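You operate a simulated robot arm through the tools that you are given. There is no shell and no other tool.

You run a simulated robot arm. Do the job below in one go: nothing can be reset, and whatever is moved stays where it is left.

Task
Torque the cover bolts to the card: red, white, blue, then green.
Fine: set the dial first, one run a bolt, driver back in its holder. Set down upright: torque driver.
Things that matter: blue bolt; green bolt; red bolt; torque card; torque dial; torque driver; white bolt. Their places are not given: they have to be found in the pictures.

Only the result counts: the job must be done as asked and must still hold three seconds after the hand-in. Knocking over, shifting, dropping, spilling or breaking anything else fails it. A push-on lid holds only when it is set on centred and level and pressed home; a screw cap is set on level and turned clockwise until tight.

Robot
A 7-joint arm with a fingered hand, fixed in place. Base frame: the origin is on the floor under the middle of its stand, x ahead of it, y to its left, z up; the work surface is at about z = 0.86. Lengths are in m, angles in rad, forces in N, time in s.
With the tool pointing down near the work surface it reaches from about 0.2 to 0.8 m from the base axis. Its first joint turns from -2.897 to 2.897 rad. Payload 4.9 kg.
The tool frame sits at the grasp point between the pads (the TCP): z along the fingers, y along the line on which they close. The tips reach 0.032 m beyond it. The gripper opens to 0.192 m; its body begins 0.089 m behind the TCP. The gripper is a hand of 3 fingers: y runs from the thumb to the fingers, the wrist lies at [0, 0, -0.267] in the tool frame, and closing takes about 1.5 s.
Orientation is told as [roll, pitch, yaw] about the base's x, y, z axes, in that order, counted from this pose: with the fingers straight down and closing along the base's y, the tool's x points along the base's -x, its y along +y and its z along -z.

Tools
- The arm moves only by the tool arm_command. Its argument "series" is a list of rows, each a list of 3 entries, a list of its own where there are three numbers: the shift along the base's x, y, z in m, then the turn, a rotation vector about the base's x, y, z in rad, then the finger opening in m, from 0 to 0.192. In form: [[[x, y, z], [wx, wy, wz], gripper], ...]. A call has 1 to 20 rows; each row shifts and turns the commanded pose from where the row before left it. A row lasts 0.2 s, in which the tool goes at most 0.05 m and 0.15 rad; a call with a longer step from one row to the next is refused whole, and so is a gripper value outside its range. A pose out of reach is approached as far as the arm can. The call stops where the force on the tool passes 40 N (or 10 N more than at its start, if that is more) or the arm is blocked; 0.2 s more then pass. Each finger travels about 0.153 m/s and halts on what it meets, pressing with about 32 N; the grip force reading is that of the motor and also rises with nothing between the fingers. The clock runs only during rows and for 0.2 s after the last one: add rows that do not move to give the fingers time. The reply holds the time, the measured pose of the TCP, the force on the tool along the base axes, the opening and the grip force, in the units named above and with some noise, with the torque about the TCP (base axes, N m) and any sound that the robot's microphone picked up.
- Cameras (640 x 400 px; columns grow to the right, rows downward): "scene" is fixed at [0.2211, 0.6504, 1.7086]; the picture's right is [-0.68, -0.73, 0.00], its down [-0.48, 0.44, -0.76] and it looks along [0.56, -0.51, -0.65] (base axes); focal length 318 px, centre (320, 200). "wrist" rides on the gripper at [0.08, -0.046, -0.113] in the tool frame; the picture's right is [0.50, 0.87, 0.00], its down [-0.67, 0.39, -0.63] and it looks along [-0.55, 0.32, 0.78] (tool axes); focal length 226 px, centre (320, 200).
- snapshot(camera): a new picture of that camera. No time passes.
- grasp_type(shape): the hand has 3 fingers and takes this shape, open, in about a second: jaw (thumb against the fingers, like two jaws); tri (thumb and two fingers); tip (a fingertip pinch); poke (one finger out to press); point (the index stretched); flat (the hand flat); cup (the hand cupped); fist (a fist). The gripper value then closes the fingers along that shape, each until it touches; the sizes above hold for jaw. It gives what a move gives, with no picture.
- pixel_to_xyz(camera, pixels): there is no depth. For up to 12 entries [column, row, z] of the newest picture of that camera ("zoom" is the newest enlarged one), the place [x, y] in the base frame at which the ray of that pixel passes the height z, good to about 0.003 m. No time passes.
- zoom(camera, box): a new picture of the part [left, top, right, bottom] of that camera's present view, enlarged. No time passes.
- job_done(): hands the job in; it is judged then, once.

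Open the gripper and draw the arm clear of the work before you hand the job in, unless the task says otherwise.

The tools are called after "Call:" as a command line: name --argument value ..., lists and objects as JSON in quotes. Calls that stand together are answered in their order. arm_command: Moves the arm, as the interface text tells. Its arguments: {"type":"object","properties":{"series":{"type":"array"}},"required":["series"]} The other tools are called the same way: grasp_type (shape) gives the hand a shape; snapshot (camera) takes a picture; pixel_to_xyz (camera, pixels) gives the place at which the rays of pixels pass given heights; zoom (camera, box) takes an enlarged picture of a part of a camera's view; job_done () hands the job in.

At the start:

```text
time: 0.0
tcp_pos: [0.4624, 0.043, 1.2795]
orientation: [0.001, 0.0, -0.001]
ft_force: [0.9, -0.5, -0.2]
torque: [0.0, -0.02, 0.01]
grip_width: 0.192
grasp_force: 0.1
shape: jaw
```

scene: 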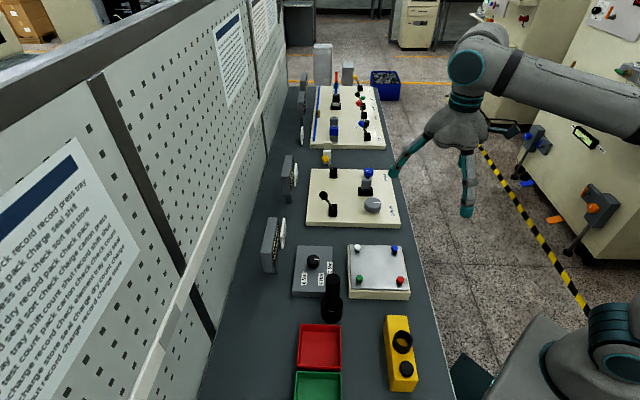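
wrist: 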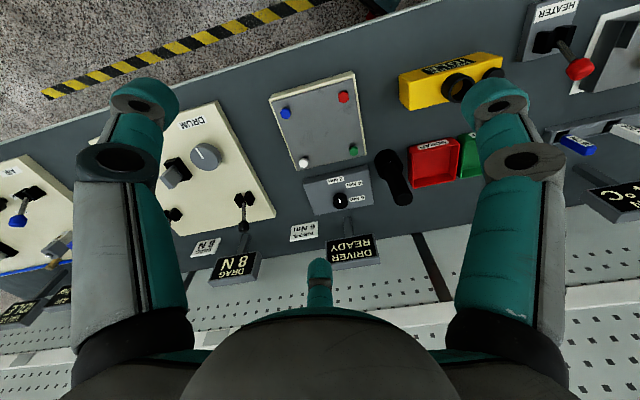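

The scene shows the cover plate with four bolts near (380,270), the dial box near (313,268) and the driver near (331,300). I take zooms to read the details.

Call:
zoom --camera "scene" --box '[260, 220, 430, 330]'

Call:
zoom --camera "wrist" --box '[260, 60, 420, 280]'

Call:
zoom --camera "scene" --box '[250, 140, 430, 260]'

```text
3.64 times, centred on (345, 275) of scene
```

zoom: 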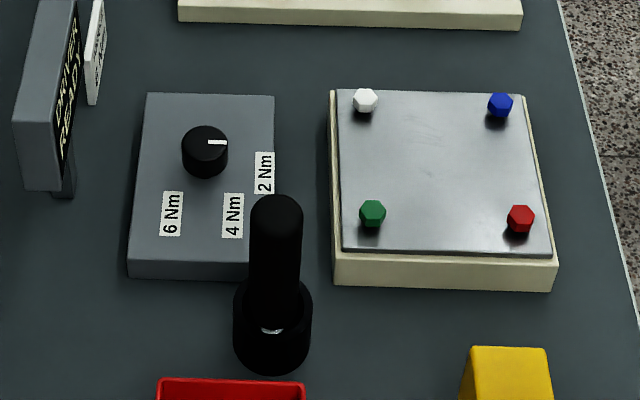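

```text
1.82 times, centred on (340, 170) of wrist
```

zoom: 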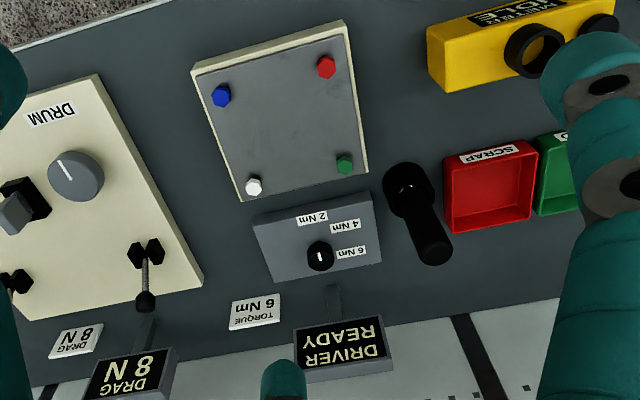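

```text
3.33 times, centred on (340, 200) of scene
```

zoom: 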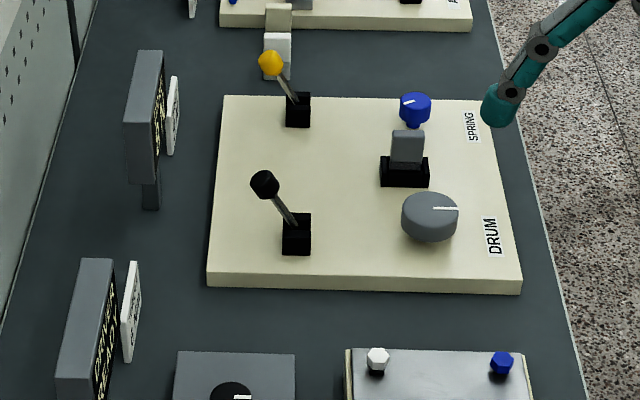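

The card appears to read "TORQUE 6 Nm" at about (302,233) in the wrist view, and the display "DRIVER READY". I zoom tighter on card, dial and driver.

Call:
zoom --camera "wrist" --box '[285, 215, 385, 277]'

Call:
zoom --camera "wrist" --box '[300, 160, 420, 220]'

Call:
zoom --camera "scene" --box '[290, 240, 350, 325]'

Call:
zoom --camera "wrist" --box '[260, 70, 380, 180]'

```text
6.40 times, centred on (335, 246) of wrist
```

zoom: 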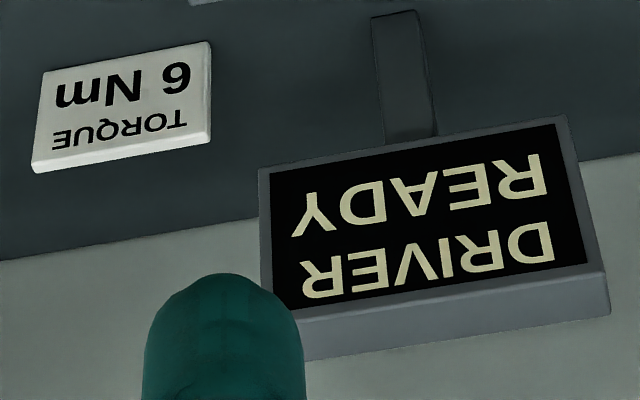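

```text
5.33 times, centred on (360, 190) of wrist
```

zoom: 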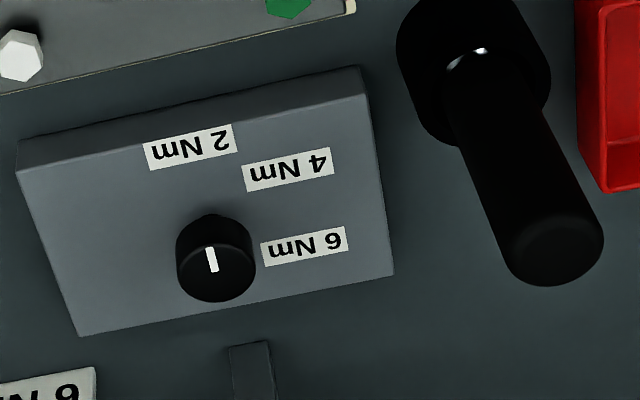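

```text
4.71 times, centred on (320, 282) of scene
```

zoom: 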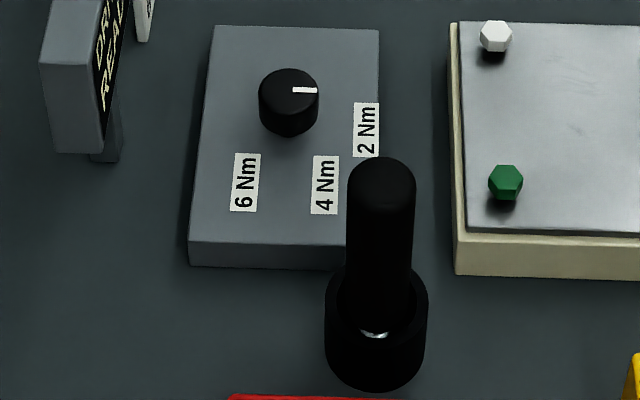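

```text
3.64 times, centred on (320, 125) of wrist
```

zoom: 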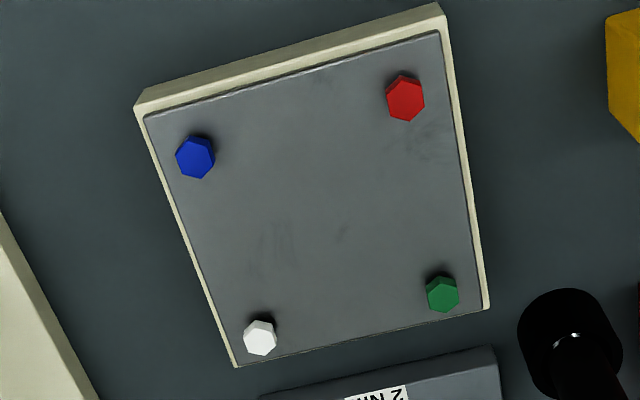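

The card reads 6 Nm; the dial mark at wrist (340,201) currently points toward the 2 Nm side. I get the rays at various heights in both views to triangulate the dial, labels, driver and bolts.

Call:
pixel_to_xyz --camera "wrist" --pixels '[[340.3, 201.6, 0.9], [340.3, 201.6, 0.96], [395.2, 177.5, 0.86], [395.2, 177.5, 0.96], [462.5, 237, 0.96], [462.5, 237, 1.06], [343.3, 97, 0.88], [343.3, 97, 0.94], [285.5, 113, 0.9], [303.4, 163, 0.9], [353.6, 151.3, 0.9], [353.6, 151.3, 0.94]]'

Call:
pixel_to_xyz --camera "scene" --pixels '[[313.4, 258.6, 0.9], [313.4, 258.6, 0.96], [331.5, 278, 0.96], [331.5, 278, 1.06], [399.4, 280, 0.88], [399.4, 280, 0.94], [394, 248.5, 0.9], [357.3, 247, 0.9], [359, 278, 0.9], [359, 278, 0.94]]'

```text
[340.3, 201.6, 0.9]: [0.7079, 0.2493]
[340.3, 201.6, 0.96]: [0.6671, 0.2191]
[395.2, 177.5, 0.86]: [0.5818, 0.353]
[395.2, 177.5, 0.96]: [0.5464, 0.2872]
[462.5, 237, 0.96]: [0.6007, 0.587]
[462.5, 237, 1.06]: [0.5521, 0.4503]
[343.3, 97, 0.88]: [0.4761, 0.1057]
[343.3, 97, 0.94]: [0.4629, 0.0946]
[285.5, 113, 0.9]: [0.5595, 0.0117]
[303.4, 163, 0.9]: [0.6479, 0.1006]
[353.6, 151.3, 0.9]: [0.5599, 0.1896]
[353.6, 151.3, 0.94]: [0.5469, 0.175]
```

```text
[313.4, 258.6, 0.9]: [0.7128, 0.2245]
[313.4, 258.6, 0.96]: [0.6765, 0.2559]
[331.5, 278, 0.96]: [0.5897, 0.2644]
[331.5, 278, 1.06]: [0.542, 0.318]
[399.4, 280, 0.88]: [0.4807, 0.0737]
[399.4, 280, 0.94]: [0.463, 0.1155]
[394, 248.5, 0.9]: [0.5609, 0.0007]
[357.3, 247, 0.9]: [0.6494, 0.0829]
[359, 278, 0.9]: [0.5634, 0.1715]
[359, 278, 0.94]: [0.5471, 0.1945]
```

The first estimate puts the dial at about (0.695, 0.237, 0.924). I query the driver top and label pixels more carefully before moving.

Call:
pixel_to_xyz --camera "wrist" --pixels '[[404.1, 197, 0.96], [404.1, 197, 1.06], [389, 163.7, 0.9], [335.6, 180.1, 0.9], [354, 184.4, 0.9], [357, 198.6, 0.9], [340.2, 203.5, 0.924], [339, 199, 0.924], [285.5, 113, 0.94], [303.4, 163, 0.94]]'

Call:
pixel_to_xyz --camera "scene" --pixels '[[333.2, 277.8, 0.96], [333.2, 277.8, 1.06], [330, 267.1, 0.9], [321, 278.8, 0.9], [304, 278.2, 0.9], [313.4, 258.6, 0.924], [319.3, 258.6, 0.924], [331.5, 311, 0.9], [394, 248.5, 0.94], [357.3, 247, 0.94]]'

```text
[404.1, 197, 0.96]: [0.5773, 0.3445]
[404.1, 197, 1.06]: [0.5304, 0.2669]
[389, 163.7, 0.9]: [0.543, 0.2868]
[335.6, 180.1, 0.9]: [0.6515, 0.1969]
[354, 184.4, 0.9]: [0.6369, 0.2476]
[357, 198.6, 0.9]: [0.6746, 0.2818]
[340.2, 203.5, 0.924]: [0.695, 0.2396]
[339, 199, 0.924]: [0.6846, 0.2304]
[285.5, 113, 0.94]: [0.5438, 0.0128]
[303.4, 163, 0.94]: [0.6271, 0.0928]
```

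```text
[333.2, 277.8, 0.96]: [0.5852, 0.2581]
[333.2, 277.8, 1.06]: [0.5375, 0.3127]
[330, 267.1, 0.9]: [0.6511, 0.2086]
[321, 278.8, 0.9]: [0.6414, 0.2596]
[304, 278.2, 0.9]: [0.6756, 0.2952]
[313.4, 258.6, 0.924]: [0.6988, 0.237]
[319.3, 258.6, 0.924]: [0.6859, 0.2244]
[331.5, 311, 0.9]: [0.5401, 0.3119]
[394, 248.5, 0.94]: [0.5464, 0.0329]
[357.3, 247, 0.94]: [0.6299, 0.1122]
```

Readings agree: driver top at about (0.55, 0.294, 1.025), dial at (0.696, 0.238), and the pointer at 2 Nm. I move the hand, high and clear, for a closer view of the dial.

Call:
arm_command --series '[[[0.0236, 0.0174, -0.026], [0, 0, 0], 0.192], [[0.0236, 0.0174, -0.026], [0, 0, 0], 0.192], [[0.0236, 0.0174, -0.026], [0, 0, 0], 0.192], [[0.0236, 0.0174, -0.026], [0, 0, 0], 0.192], [[0.0236, 0.0174, -0.026], [0, 0, 0], 0.192], [[0, 0, 0], [0, 0, 0], 0.192]]'

Call:
snapshot --camera "wrist"

Call:
snapshot --camera "scene"

```text
time: 1.4
tcp_pos: [0.5815, 0.1323, 1.1483]
orientation: [0.0, 0.0, 0.001]
ft_force: [-1.4, -0.2, 0.5]
torque: [0.02, 0.05, 0.0]
grip_width: 0.1919
grasp_force: 0.2
shape: jaw
```

```text
taken
```

wrist: 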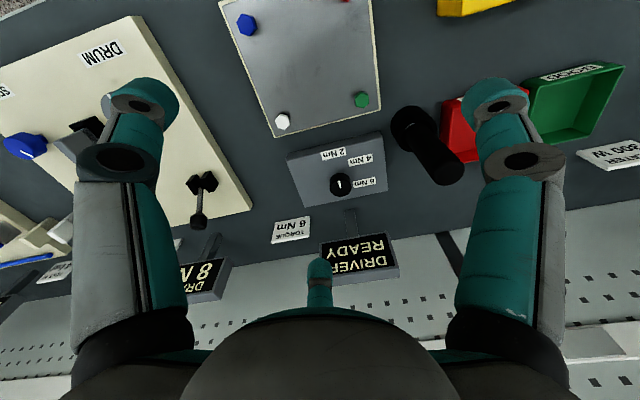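

```text
taken
```

scene: 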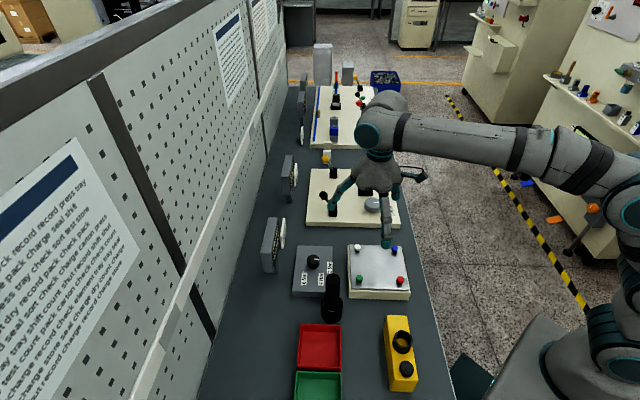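

The camera is closer now; the dial is at wrist (341,184) and the bolts are at (247,25), (283,121), (361,100). I zoom in on dial and driver.

Call:
zoom --camera "wrist" --box '[280, 130, 400, 205]'

Call:
zoom --camera "wrist" --box '[380, 90, 480, 200]'

Call:
zoom --camera "wrist" --box '[220, 0, 400, 140]'

Call:
zoom --camera "scene" --box '[250, 190, 430, 310]'

```text
5.33 times, centred on (340, 168) of wrist
```

zoom: 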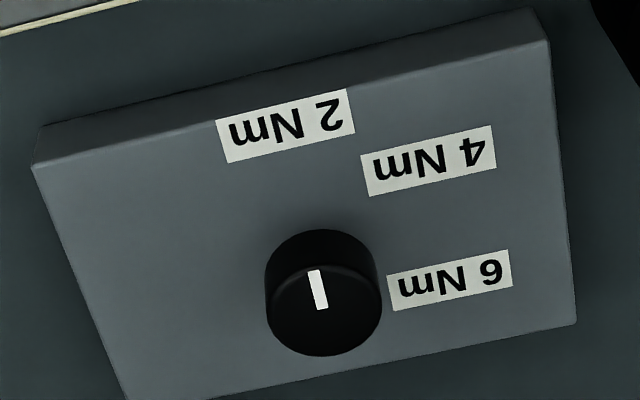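

```text
3.64 times, centred on (430, 145) of wrist
```

zoom: 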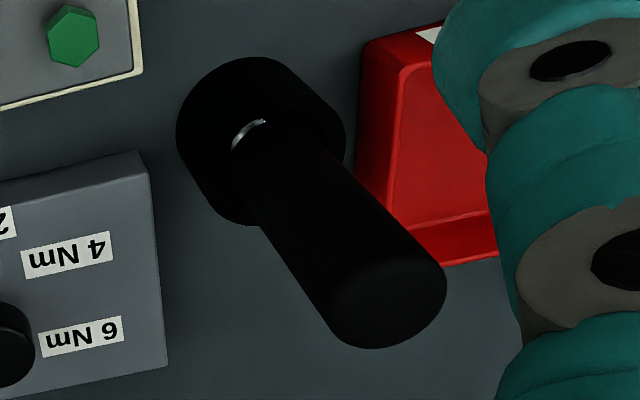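

```text
2.86 times, centred on (310, 70) of wrist
```

zoom: 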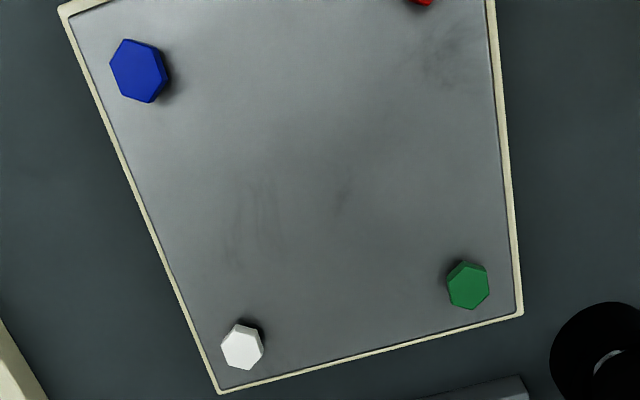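

```text
3.33 times, centred on (340, 250) of scene
```

zoom: 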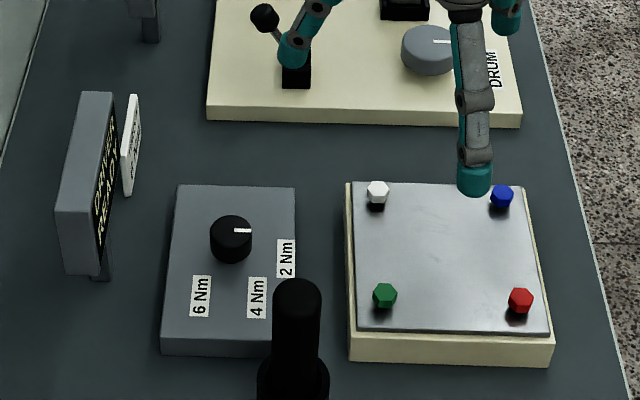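

I convert these pixels at likely heights (box top about 0.888, knob top about 0.92, bolt tops about 0.916, driver top about 1.025).

Call:
pixel_to_xyz --camera "wrist" --pixels '[[340.6, 188.3, 0.92], [340.6, 188.3, 0.93], [339.1, 181.1, 0.92], [333.4, 154.1, 0.888], [360.3, 160.5, 0.888], [364.4, 183, 0.888], [448.7, 173.8, 1.025], [448.7, 173.8, 0.98], [414, 128.5, 0.9], [245.7, 24.9, 0.917], [282.4, 121.7, 0.917], [361.4, 100.1, 0.917]]'

Call:
pixel_to_xyz --camera "scene" --pixels '[[307.3, 321, 0.917], [388.7, 234, 0.917], [351, 232.5, 0.917], [353.5, 263.5, 0.917], [394, 265, 0.917], [307.6, 261.7, 0.917], [328, 278, 1.025]]'

```text
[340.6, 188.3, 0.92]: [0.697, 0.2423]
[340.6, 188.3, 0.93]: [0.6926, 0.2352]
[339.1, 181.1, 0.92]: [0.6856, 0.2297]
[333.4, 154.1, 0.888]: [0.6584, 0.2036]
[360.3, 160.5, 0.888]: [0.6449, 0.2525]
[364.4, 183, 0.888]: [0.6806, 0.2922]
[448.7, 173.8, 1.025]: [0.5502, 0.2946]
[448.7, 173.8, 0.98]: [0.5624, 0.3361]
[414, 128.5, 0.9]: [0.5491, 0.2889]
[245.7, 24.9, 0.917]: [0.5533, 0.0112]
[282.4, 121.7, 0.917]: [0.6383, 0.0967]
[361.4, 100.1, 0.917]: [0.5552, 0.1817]
```

```text
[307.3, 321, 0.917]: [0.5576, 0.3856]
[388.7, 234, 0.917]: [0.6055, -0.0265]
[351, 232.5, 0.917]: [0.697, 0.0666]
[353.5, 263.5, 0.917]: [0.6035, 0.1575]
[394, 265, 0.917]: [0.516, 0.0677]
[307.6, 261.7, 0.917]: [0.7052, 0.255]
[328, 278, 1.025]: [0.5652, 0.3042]
```

The bolts form a neat square about (0.554, 0.097), and the labels sit at about 225°, 165° and 105° round the dial, so the turn is -120°. I also check how close the display sign is to the dial.

Call:
pixel_to_xyz --camera "wrist" --pixels '[[350, 212, 0.86], [320, 243, 0.9], [320, 243, 0.95], [394, 233, 0.9], [394, 233, 0.95], [398, 265, 0.95], [398, 265, 1.0], [272, 243, 0.86], [310, 218, 0.86]]'

Call:
pixel_to_xyz --camera "scene" --pixels '[[272, 273, 0.86], [277.8, 217.6, 0.95], [277.8, 217.6, 1.0], [267.9, 217.6, 0.95], [267.9, 217.6, 1.0], [261.3, 254.5, 0.95], [261.3, 254.5, 1.0], [268, 271, 0.9], [394.4, 248.8, 0.917], [357.4, 247.3, 0.917], [359.5, 278.5, 0.917], [400, 280, 0.917]]'

Call:
zoom --camera "wrist" --box '[260, 160, 420, 290]'

```text
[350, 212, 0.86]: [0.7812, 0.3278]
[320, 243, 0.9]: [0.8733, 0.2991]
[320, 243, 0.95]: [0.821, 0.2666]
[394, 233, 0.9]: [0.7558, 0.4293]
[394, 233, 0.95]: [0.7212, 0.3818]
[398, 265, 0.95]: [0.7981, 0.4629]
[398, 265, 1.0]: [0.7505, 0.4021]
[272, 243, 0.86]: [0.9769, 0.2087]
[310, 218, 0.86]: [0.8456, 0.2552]
```

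```text
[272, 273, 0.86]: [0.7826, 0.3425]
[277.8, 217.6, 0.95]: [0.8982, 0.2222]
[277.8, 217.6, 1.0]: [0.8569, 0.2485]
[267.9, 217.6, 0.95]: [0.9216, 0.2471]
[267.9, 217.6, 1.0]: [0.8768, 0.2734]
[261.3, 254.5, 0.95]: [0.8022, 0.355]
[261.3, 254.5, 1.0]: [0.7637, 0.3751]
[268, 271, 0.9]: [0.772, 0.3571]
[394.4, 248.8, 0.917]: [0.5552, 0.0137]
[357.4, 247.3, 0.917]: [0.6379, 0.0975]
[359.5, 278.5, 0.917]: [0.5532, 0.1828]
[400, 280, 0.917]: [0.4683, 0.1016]
```

```text
3.08 times, centred on (340, 225) of wrist
```

zoom: 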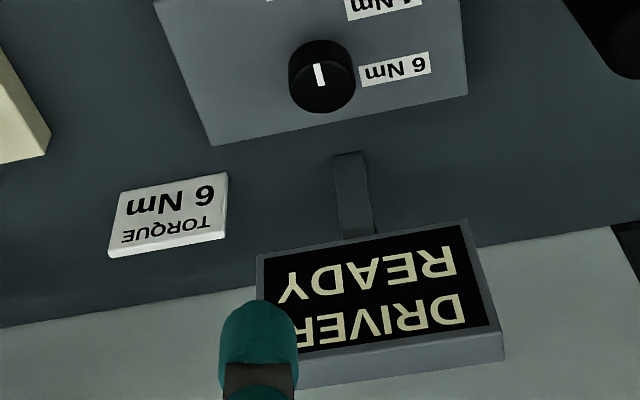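

The display panel stands about 0.12 m from the dial, so I want a small opening there. I close the hand part way in free air to see how the fingers go.

Call:
arm_command --series '[[[0, 0, 0], [0, 0, 0], 0.06], [[0, 0, 0], [0, 0, 0], 0.06], [[0, 0, 0], [0, 0, 0], 0.06], [[0, 0, 0], [0, 0, 0], 0.06], [[0, 0, 0], [0, 0, 0], 0.06], [[0, 0, 0], [0, 0, 0], 0.06]]'

Call:
snapshot --camera "wrist"

Call:
zoom --camera "scene" --box '[300, 70, 480, 270]'

```text
time: 2.8
tcp_pos: [0.581, 0.1305, 1.1485]
orientation: [0.0, 0.001, 0.001]
ft_force: [0.2, 0.4, -0.5]
torque: [0.02, 0.02, -0.04]
grip_width: 0.0601
grasp_force: 0.1
shape: jaw
```

```text
taken
```

wrist: 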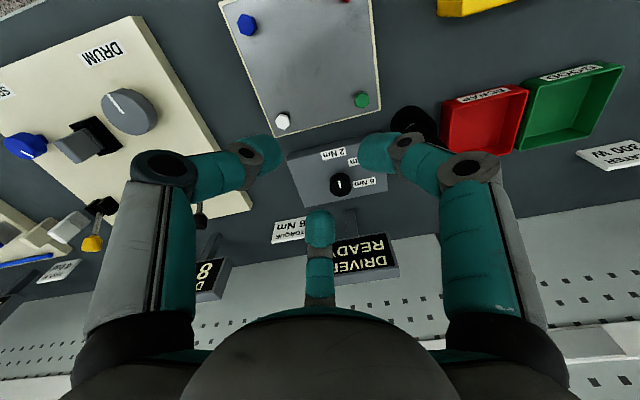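

```text
2.00 times, centred on (390, 170) of scene
```

zoom: 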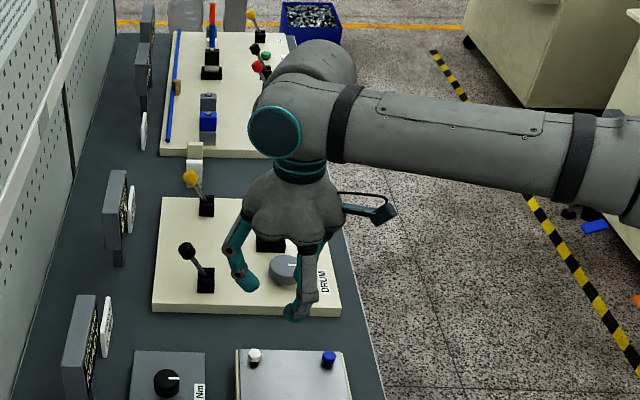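

The fingers curl inward from knuckles that stay about 0.09 m out, so clearance to the display matters. I look more closely at the display in both views.

Call:
zoom --camera "scene" --box '[255, 205, 335, 295]'

Call:
zoom --camera "wrist" --box '[300, 190, 420, 290]'

```text
4.44 times, centred on (295, 250) of scene
```

zoom: 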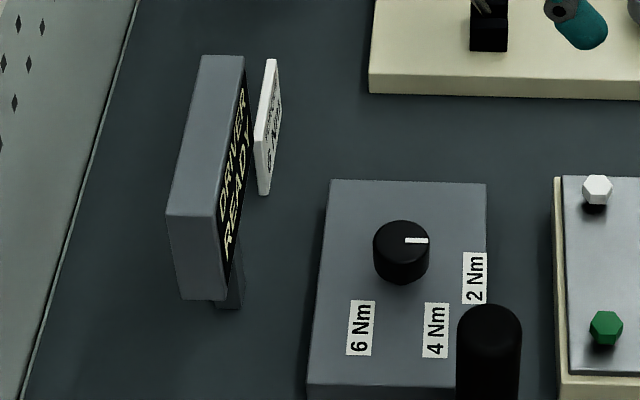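

```text
4.00 times, centred on (360, 240) of wrist
```

zoom: 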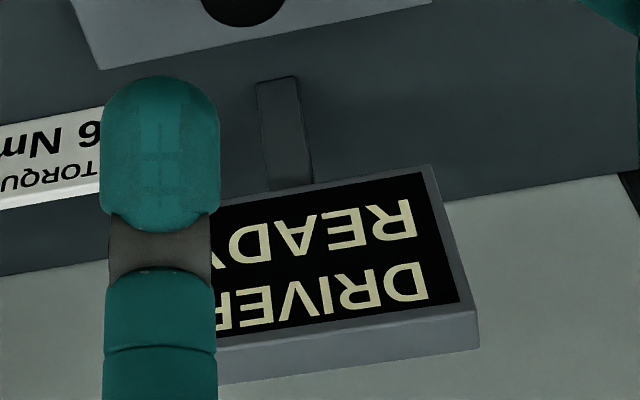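

I triangulate the display corners from these zooms.

Call:
pixel_to_xyz --camera "wrist" --pixels '[[396.75, 267, 0.95], [396.75, 267, 1.05], [387.5, 231.25, 0.9], [387.5, 231.25, 0.95]]'

Call:
pixel_to_xyz --camera "scene" --pixels '[[270.7, 253.4, 0.95], [270.7, 253.4, 1.05], [274.1, 272.5, 0.9], [274.1, 272.5, 0.95], [277.7, 217.8, 0.95], [277.7, 217.8, 1.05]]'

```text
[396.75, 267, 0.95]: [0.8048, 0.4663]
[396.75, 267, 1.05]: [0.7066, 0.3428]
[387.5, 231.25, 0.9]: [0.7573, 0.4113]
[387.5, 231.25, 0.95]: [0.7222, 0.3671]
```

```text
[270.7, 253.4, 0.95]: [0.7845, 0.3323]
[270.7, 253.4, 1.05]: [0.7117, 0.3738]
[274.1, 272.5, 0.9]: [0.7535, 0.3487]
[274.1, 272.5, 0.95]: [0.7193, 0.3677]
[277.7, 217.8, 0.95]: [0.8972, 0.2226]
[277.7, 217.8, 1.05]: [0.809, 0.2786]
```

The knob is about 0.04 m wide with its axis at (0.6965, 0.239); the display face stays 0.11 m away. I move above it while turning the hand +60° and opening to 0.08.

Call:
arm_command --series '[[[0.0165, 0.0155, -0.007], [0, 0, 0.1496], 0.08], [[0.0165, 0.0155, -0.007], [0, 0, 0.1496], 0.08], [[0.0165, 0.0155, -0.007], [0, 0, 0.1496], 0.08], [[0.0165, 0.0155, -0.007], [0, 0, 0.1496], 0.08], [[0.0165, 0.0155, -0.007], [0, 0, 0.1496], 0.08], [[0.0165, 0.0155, -0.007], [0, 0, 0.1496], 0.08], [[0.0165, 0.0155, -0.007], [0, 0, 0.1496], 0.08], [[0, 0, 0], [0, 0, 0], 0.08]]'

Call:
snapshot --camera "wrist"

Call:
snapshot --camera "scene"

```text
time: 4.6
tcp_pos: [0.6956, 0.2387, 1.0994]
orientation: [-0.002, 0.001, 1.05]
ft_force: [-0.3, -0.6, 0.4]
torque: [-0.01, -0.01, 0.0]
grip_width: 0.0797
grasp_force: 0.0
shape: jaw
```

```text
taken
```

wrist: 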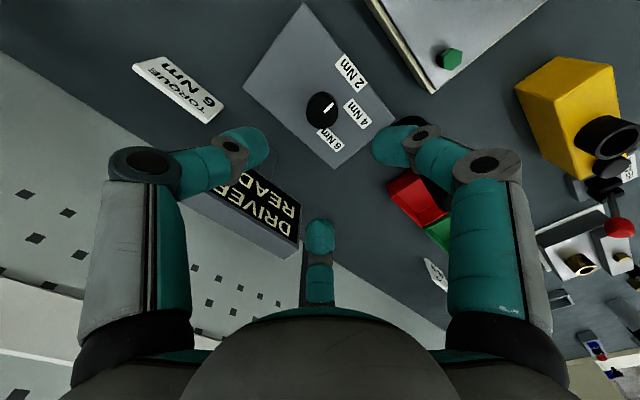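

```text
taken
```

scene: 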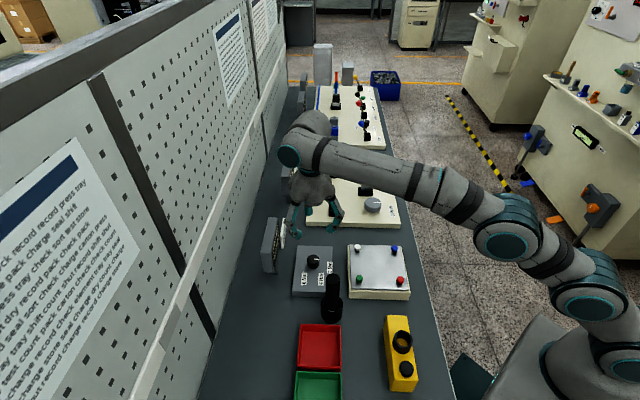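

The hand is over the dial at yaw 1.05. I zoom on the knob at wrist (322,108) to verify the centre before going down.

Call:
zoom --camera "wrist" --box '[280, 60, 380, 150]'

```text
4.44 times, centred on (330, 105) of wrist
```

zoom: 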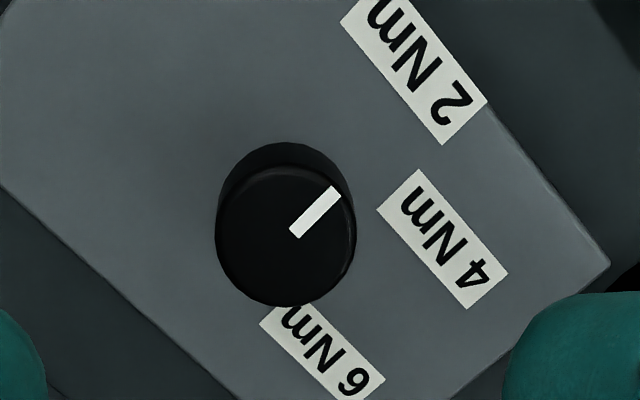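

The top face centre of the knob appears at zoom (286,237), with the mark running to (333,193).

Call:
pixel_to_xyz --camera "zoom" --pixels '[[286, 237, 0.92], [286, 237, 0.925], [333, 193, 0.922], [297, 233, 0.922], [217, 237, 0.922], [357, 237, 0.922], [286, 168, 0.922], [286, 306, 0.922], [416, 73, 0.888], [443, 239, 0.888], [320, 355, 0.888]]'

```text
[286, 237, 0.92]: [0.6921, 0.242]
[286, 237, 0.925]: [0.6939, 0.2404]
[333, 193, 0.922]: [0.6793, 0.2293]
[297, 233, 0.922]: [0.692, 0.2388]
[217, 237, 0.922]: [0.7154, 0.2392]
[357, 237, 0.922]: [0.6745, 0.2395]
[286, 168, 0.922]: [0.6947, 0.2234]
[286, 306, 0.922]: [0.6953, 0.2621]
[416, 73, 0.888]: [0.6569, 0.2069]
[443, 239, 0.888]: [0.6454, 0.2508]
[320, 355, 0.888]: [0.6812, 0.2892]
```

The knob axis is at about (0.695, 0.240), matching the TCP within 2 mm. I descend to TCP z ≈ 0.927 with the fingers at 0.08.

Call:
arm_command --series '[[[0, 0.001, -0.04], [0, 0, 0], 0.08], [[0, 0, -0.04], [0, 0, 0], 0.08], [[0, 0, -0.04], [0, 0, 0], 0.08], [[0, 0, -0.03], [0, 0, 0], 0.08], [[0, 0, -0.012], [0, 0, 0], 0.08], [[0, 0, -0.01], [0, 0, 0], 0.08], [[0, 0, 0], [0, 0, 0], 0.08]]'

Call:
snapshot --camera "wrist"

Call:
zoom --camera "scene" --box '[240, 170, 380, 310]'

```text
time: 6.2
tcp_pos: [0.6953, 0.2394, 0.9277]
orientation: [0.0, 0.001, 1.047]
ft_force: [-0.6, -0.1, 0.2]
torque: [-0.01, -0.03, 0.01]
grip_width: 0.0798
grasp_force: 0.1
shape: jaw
```

```text
taken
```

wrist: 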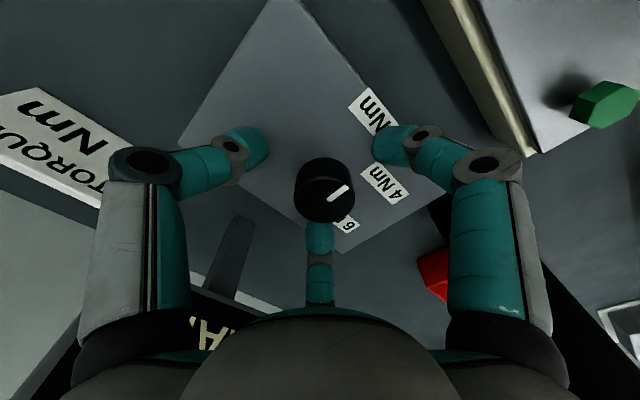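

```text
2.86 times, centred on (310, 240) of scene
```

zoom: 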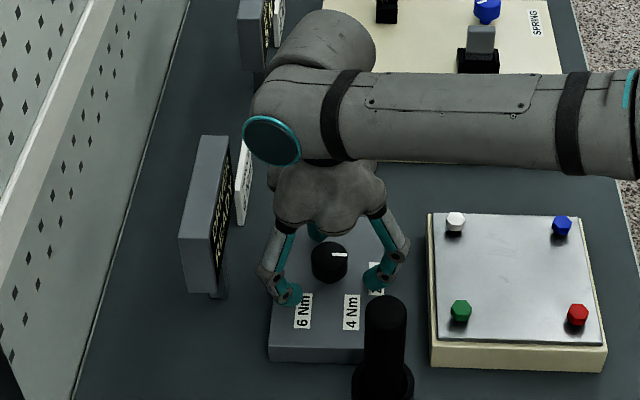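

The three fingers stand evenly round the knob at wrist (325,190). I close on it.

Call:
arm_command --series '[[[0, 0, 0], [0, 0, 0], 0.05], [[0, 0, 0], [0, 0, 0], 0.03], [[0, 0, 0], [0, 0, 0], 0.02], [[0, 0, 0], [0, 0, 0], 0.02], [[0, 0, 0], [0, 0, 0], 0.02]]'

Call:
snapshot --camera "wrist"

```text
time: 7.4
tcp_pos: [0.6955, 0.2394, 0.9271]
orientation: [0.0, 0.003, 1.046]
ft_force: [-1.0, 0.6, -3.5]
torque: [-0.02, 0.01, -0.01]
grip_width: 0.0316
grasp_force: 32.2
shape: jaw
```

```text
taken
```

wrist: 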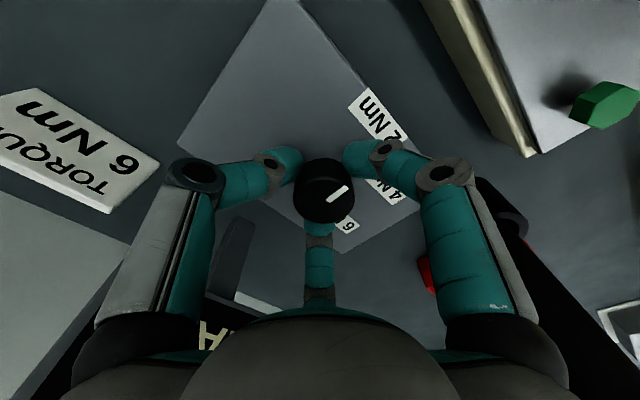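

The knob is gripped (32 N, width 0.032). I turn clockwise by 60° first and check that the knob follows.

Call:
arm_command --series '[[[0, 0, 0], [0, 0, -0.13], 0.02], [[0, 0, 0], [0, 0, -0.13], 0.02], [[0, 0, 0], [0, 0, -0.13], 0.02], [[0, 0, 0], [0, 0, -0.13], 0.02], [[0, 0, 0], [0, 0, -0.13], 0.02], [[0, 0, 0], [0, 0, -0.13], 0.02], [[0, 0, 0], [0, 0, -0.13], 0.02], [[0, 0, 0], [0, 0, -0.137], 0.02], [[0, 0, 0], [0, 0, 0], 0.02]]'

Call:
snapshot --camera "wrist"

Call:
zoom --camera "scene" --box '[240, 170, 380, 310]'

```text
time: 9.4
tcp_pos: [0.6951, 0.2394, 0.9274]
orientation: [-0.003, 0.001, -0.003]
ft_force: [-9.5, -9.8, -4.2]
torque: [-0.29, 0.22, -0.07]
grip_width: 0.0318
grasp_force: 32.1
shape: jaw
```

```text
taken
```

wrist: 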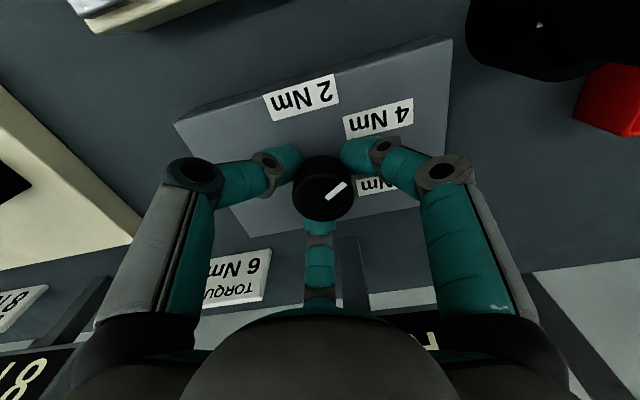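

```text
2.86 times, centred on (310, 240) of scene
```

zoom: 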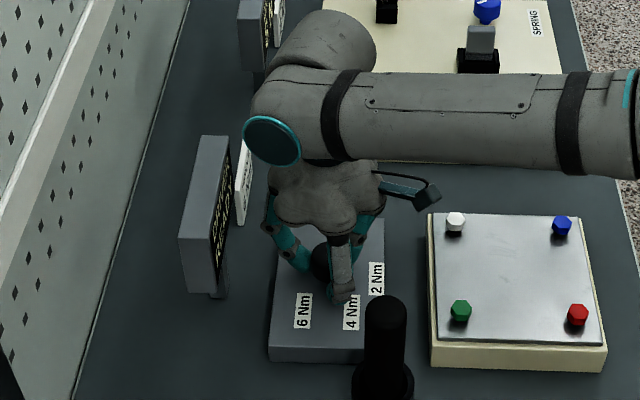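

The knob turns with the fingers (the mark stays put in the wrist view). A side force of about 14 N shows the axis is slightly off, so I shift by (-1, -1) mm and watch the force.

Call:
arm_command --series '[[[-0.001, -0.001, 0], [0, 0, 0], 0.02], [[0, 0, 0], [0, 0, 0], 0.02]]'

```text
time: 10.0
tcp_pos: [0.6938, 0.2401, 0.9262]
orientation: [0.001, 0.0, 0.0]
ft_force: [-2.8, -4.3, -8.7]
torque: [-0.14, 0.15, -0.05]
grip_width: 0.0319
grasp_force: 31.6
shape: jaw
```

The force dropped to about 5 N, about 6 N per mm. I turn the remaining 60° clockwise with a small compensating drift in x.

Call:
arm_command --series '[[[-0.0003, 0, 0], [0, 0, -0.13], 0.02], [[-0.0003, 0, 0], [0, 0, -0.13], 0.02], [[-0.0003, 0, 0], [0, 0, -0.13], 0.02], [[-0.0003, 0, 0], [0, 0, -0.13], 0.02], [[-0.0003, 0, 0], [0, 0, -0.13], 0.02], [[-0.0003, 0, 0], [0, 0, -0.13], 0.02], [[-0.0003, 0, 0], [0, 0, -0.13], 0.02], [[-0.0003, 0, 0], [0, 0, -0.137], 0.02], [[0, 0, 0], [0, 0, 0], 0.02], [[0, 0, 0], [0, 0, 0], 0.02]]'

Call:
snapshot --camera "wrist"

Call:
zoom --camera "scene" --box '[240, 170, 380, 310]'

```text
time: 12.2
tcp_pos: [0.692, 0.238, 0.927]
orientation: [-0.001, -0.001, -1.049]
ft_force: [-0.7, -5.0, -8.9]
torque: [-0.16, 0.0, 0.1]
grip_width: 0.0314
grasp_force: 31.9
shape: jaw
```

```text
taken
```

wrist: 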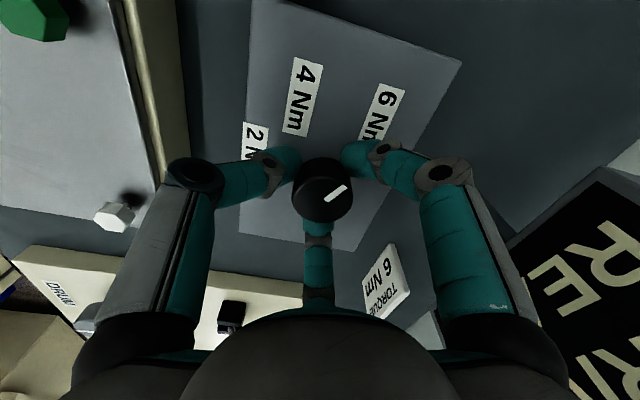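

```text
2.86 times, centred on (310, 240) of scene
```

zoom: 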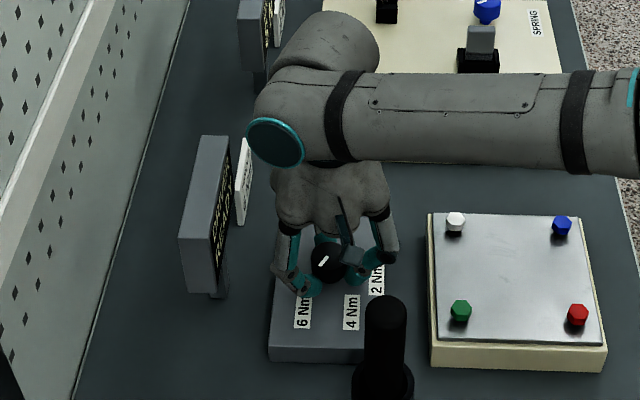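

The mark at wrist (336,192) now points toward the 6 Nm label. I open the fingers and check before lifting.

Call:
arm_command --series '[[[0, 0, 0], [0, 0, 0], 0.05], [[0, 0, 0], [0, 0, 0], 0.08], [[0, 0, 0], [0, 0, 0], 0.08], [[0, 0, 0], [0, 0, 0], 0.08]]'

Call:
zoom --camera "wrist" --box '[240, 50, 420, 250]'

Call:
zoom --camera "scene" --box '[290, 230, 360, 300]'

```text
time: 13.2
tcp_pos: [0.693, 0.2384, 0.9283]
orientation: [0.0, 0.0, -1.046]
ft_force: [0.0, -0.5, 1.0]
torque: [0.0, 0.0, 0.0]
grip_width: 0.0795
grasp_force: 0.1
shape: jaw
```

```text
2.00 times, centred on (330, 150) of wrist
```

zoom: 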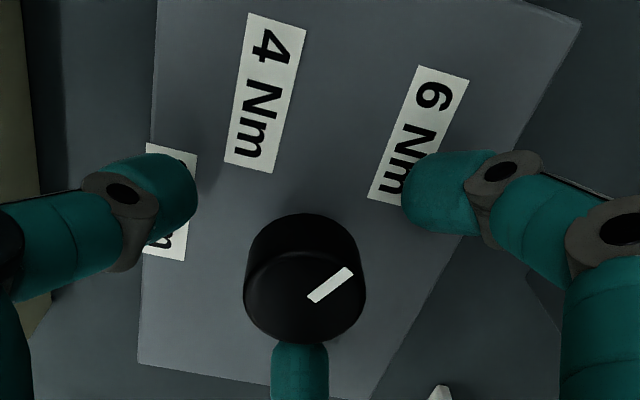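

```text
5.71 times, centred on (325, 265) of scene
```

zoom: 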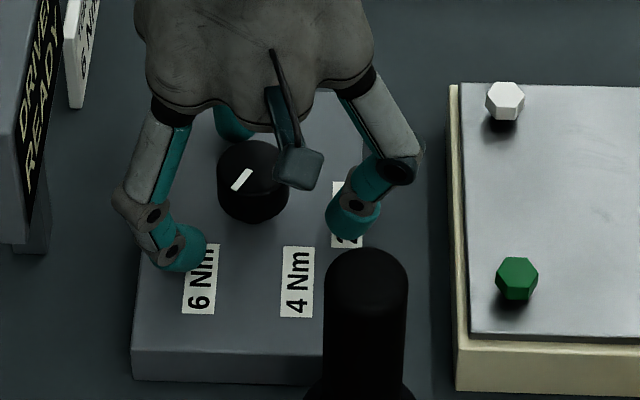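

I compute the mark's direction from the zoomed wrist view.

Call:
zoom --camera "wrist" --box '[290, 150, 370, 230]'

```text
5.00 times, centred on (330, 190) of wrist
```

zoom: 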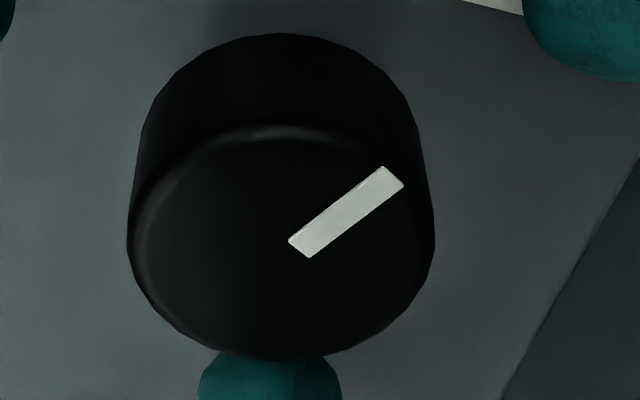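

Call:
pixel_to_xyz --camera "zoom" --pixels '[[299, 249, 0.922], [393, 177, 0.922], [281, 240, 0.922], [130, 240, 0.922], [435, 240, 0.922], [281, 135, 0.922], [281, 357, 0.922]]'

```text
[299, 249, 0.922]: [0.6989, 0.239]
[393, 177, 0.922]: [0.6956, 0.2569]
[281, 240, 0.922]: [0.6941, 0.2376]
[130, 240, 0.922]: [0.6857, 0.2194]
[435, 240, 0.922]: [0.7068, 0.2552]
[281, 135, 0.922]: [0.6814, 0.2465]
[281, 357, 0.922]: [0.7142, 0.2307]
```

By geometry the mark points at about 105°, which is the bearing of the 6 Nm label. I lift clear and travel to a viewpoint for the driver, rotating back to yaw 0.

Call:
arm_command --series '[[[0, 0, 0.02], [0, 0, 0], 0.08], [[0, 0, 0.045], [0, 0, 0], 0.08], [[0, 0, 0.045], [0, 0, 0], 0.08], [[0, 0, 0.045], [0, 0, 0], 0.08], [[0, 0, 0.045], [0, 0, 0], 0.08], [[-0.03, 0, 0.01], [0, 0, 0.1496], 0.08], [[-0.033, 0, 0], [0, 0, 0.1496], 0.08], [[-0.033, 0, 0], [0, 0, 0.1496], 0.08], [[-0.033, 0, 0], [0, 0, 0.1496], 0.08], [[-0.033, 0, 0], [0, 0, 0.1496], 0.08], [[-0.033, 0, 0], [0, 0, 0.1496], 0.08], [[-0.033, 0, 0], [0, 0, 0.1496], 0.08], [[0, 0, 0], [0, 0, 0], 0.08]]'

Call:
snapshot --camera "wrist"

Call:
zoom --camera "scene" --box '[240, 200, 420, 330]'

```text
time: 16.0
tcp_pos: [0.4648, 0.2391, 1.1373]
orientation: [0.001, 0.0, -0.001]
ft_force: [-0.9, -0.1, 0.0]
torque: [0.01, 0.0, -0.02]
grip_width: 0.08
grasp_force: 0.1
shape: jaw
```

```text
taken
```

wrist: 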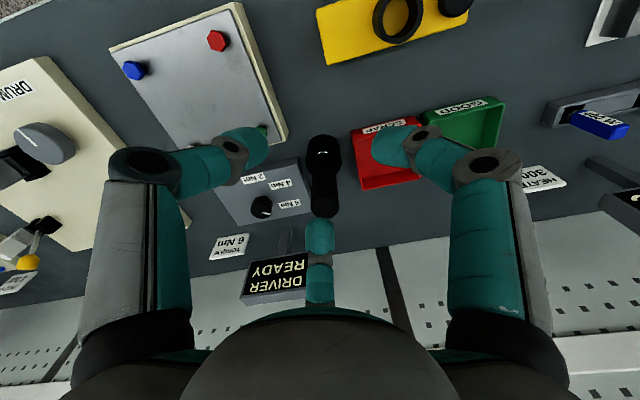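

```text
3.08 times, centred on (330, 265) of scene
```

zoom: 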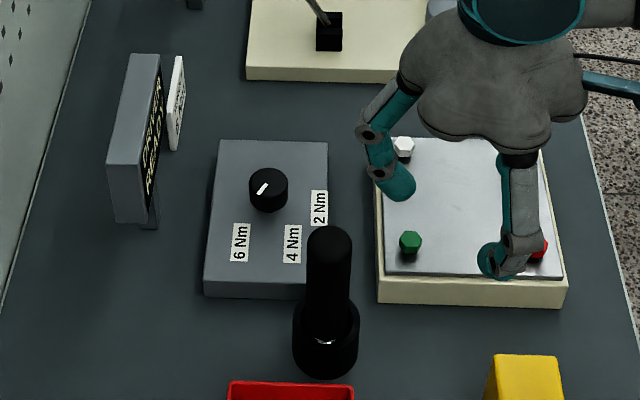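

The dial mark in the scene zoom points toward 6 Nm, and the display still reads READY. I zoom on the driver in both views.

Call:
zoom --camera "wrist" --box '[280, 120, 370, 225]'

Call:
zoom --camera "scene" --box '[300, 260, 370, 330]'

Call:
zoom --camera "wrist" --box '[220, 170, 310, 310]'

```text
3.81 times, centred on (325, 172) of wrist
```

zoom: 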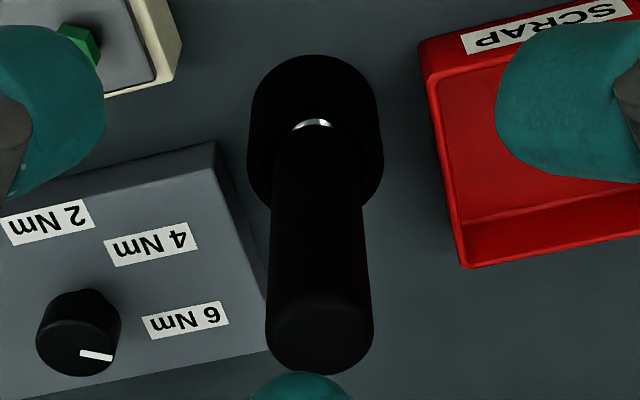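

```text
5.71 times, centred on (335, 295) of scene
```

zoom: 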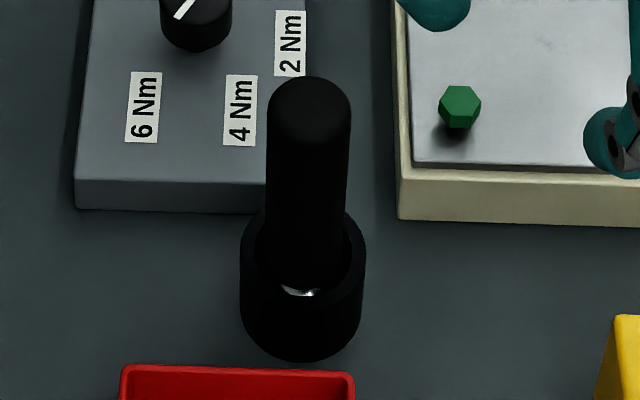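

```text
2.86 times, centred on (265, 240) of wrist
```

zoom: 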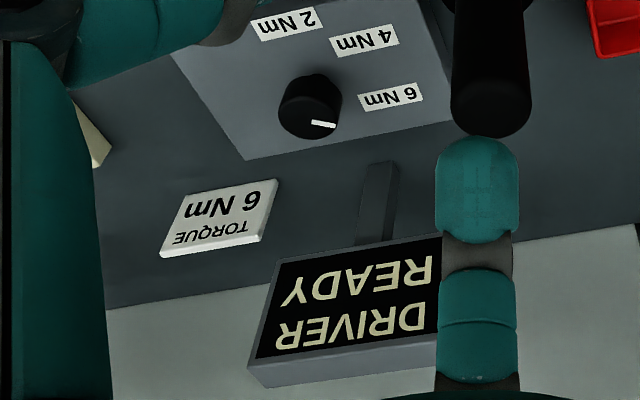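

I triangulate the driver axis, its top and the holder rim from both views.

Call:
pixel_to_xyz --camera "wrist" --pixels '[[324.7, 207.2, 1.0], [324.7, 207.2, 1.05], [323.5, 160, 0.907], [323.5, 160, 0.92]]'

Call:
pixel_to_xyz --camera "scene" --pixels '[[333.1, 279.8, 1.0], [333.1, 279.8, 1.05], [332, 305.5, 0.9], [332, 305.5, 0.92], [332, 314.3, 0.86]]'

```text
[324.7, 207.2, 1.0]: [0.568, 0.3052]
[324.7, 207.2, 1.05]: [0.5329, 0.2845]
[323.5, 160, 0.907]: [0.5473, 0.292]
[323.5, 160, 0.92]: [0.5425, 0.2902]
```

```text
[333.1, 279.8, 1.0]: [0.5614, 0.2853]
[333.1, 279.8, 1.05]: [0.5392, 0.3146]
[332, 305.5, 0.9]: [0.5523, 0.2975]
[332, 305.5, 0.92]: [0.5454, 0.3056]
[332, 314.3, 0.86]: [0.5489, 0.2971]
```

The driver axis is at about (0.551, 0.2965), top at 1.02, holder rim at about 0.907. I move above it at yaw 0 with the fingers at 0.09.

Call:
arm_command --series '[[[0.0287, 0.019, 0], [0, 0, 0], 0.09], [[0.0287, 0.019, 0], [0, 0, 0], 0.09], [[0.0287, 0.019, 0], [0, 0, 0], 0.09], [[0, 0, 0], [0, 0, 0], 0.09]]'

Call:
snapshot --camera "wrist"

Call:
zoom --camera "scene" --box '[260, 180, 420, 330]'

```text
time: 17.0
tcp_pos: [0.5506, 0.2963, 1.1374]
orientation: [0.0, 0.0, -0.002]
ft_force: [-0.2, -0.5, 0.2]
torque: [0.04, 0.0, -0.02]
grip_width: 0.0897
grasp_force: 0.1
shape: jaw
```

```text
taken
```

wrist: 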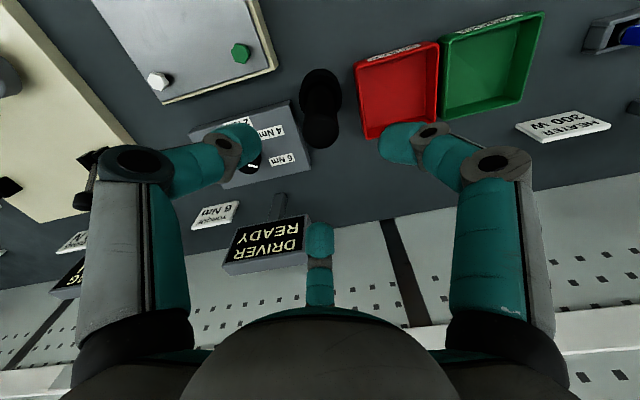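

```text
2.67 times, centred on (340, 255) of scene
```

zoom: 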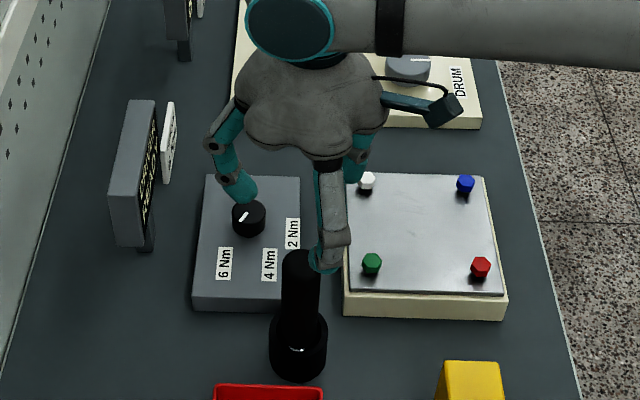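

The driver shows at wrist (320,110) below the fingers. I zoom to check centring before descending.

Call:
zoom --camera "wrist" --box '[280, 55, 370, 165]'

```text
3.64 times, centred on (325, 110) of wrist
```

zoom: 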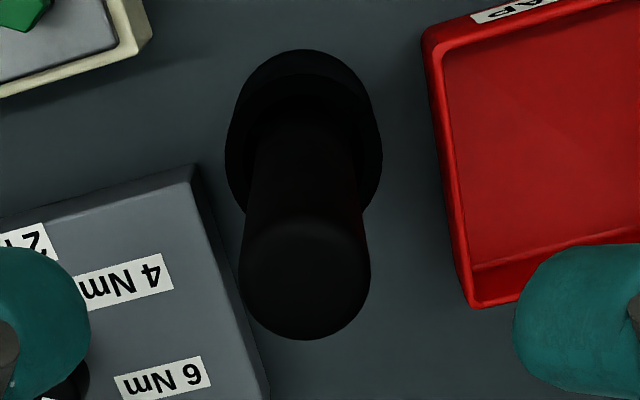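

Call:
pixel_to_xyz --camera "zoom" --pixels '[[304, 278, 1.02], [304, 278, 1.01], [238, 278, 1.02], [370, 278, 1.02], [304, 340, 1.02], [305, 140, 0.907]]'

```text
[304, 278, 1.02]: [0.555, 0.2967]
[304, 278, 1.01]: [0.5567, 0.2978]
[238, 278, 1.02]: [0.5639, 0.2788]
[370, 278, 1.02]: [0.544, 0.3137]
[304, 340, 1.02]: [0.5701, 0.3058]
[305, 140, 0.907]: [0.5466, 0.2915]
```

The axis agrees within about 3 mm at (0.5525, 0.2965). I descend to TCP z ≈ 0.955 so that the tips clear the holder rim.

Call:
arm_command --series '[[[0.0015, 0.0005, -0.04], [0, 0, 0], 0.09], [[0, 0, -0.04], [0, 0, 0], 0.09], [[0, 0, -0.04], [0, 0, 0], 0.09], [[0, 0, -0.03], [0, 0, 0], 0.09], [[0, 0, -0.02], [0, 0, 0], 0.09], [[0, 0, -0.012], [0, 0, 0], 0.09], [[0, 0, 0], [0, 0, 0], 0.09]]'

Call:
snapshot --camera "wrist"

Call:
zoom --camera "scene" --box '[260, 200, 400, 340]'

```text
time: 18.6
tcp_pos: [0.5529, 0.2963, 0.9557]
orientation: [0.0, 0.002, -0.002]
ft_force: [0.2, -0.4, 0.2]
torque: [0.01, 0.04, 0.0]
grip_width: 0.0897
grasp_force: 0.0
shape: jaw
```

```text
taken
```

wrist: 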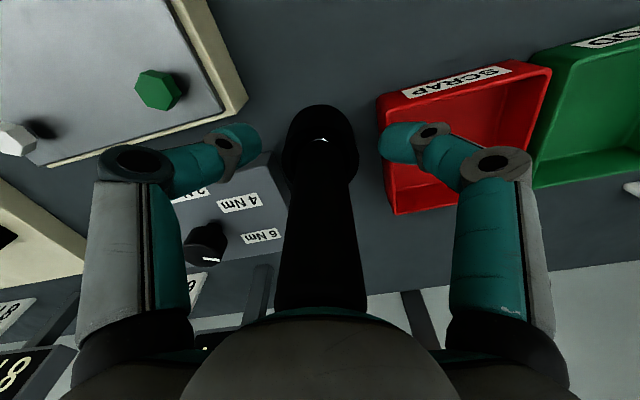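

```text
2.86 times, centred on (330, 270) of scene
```

zoom: 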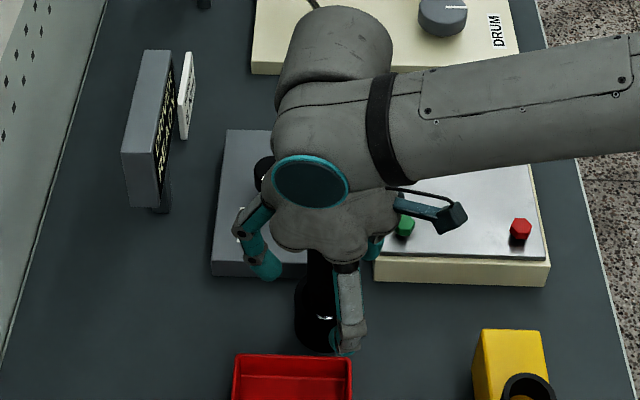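

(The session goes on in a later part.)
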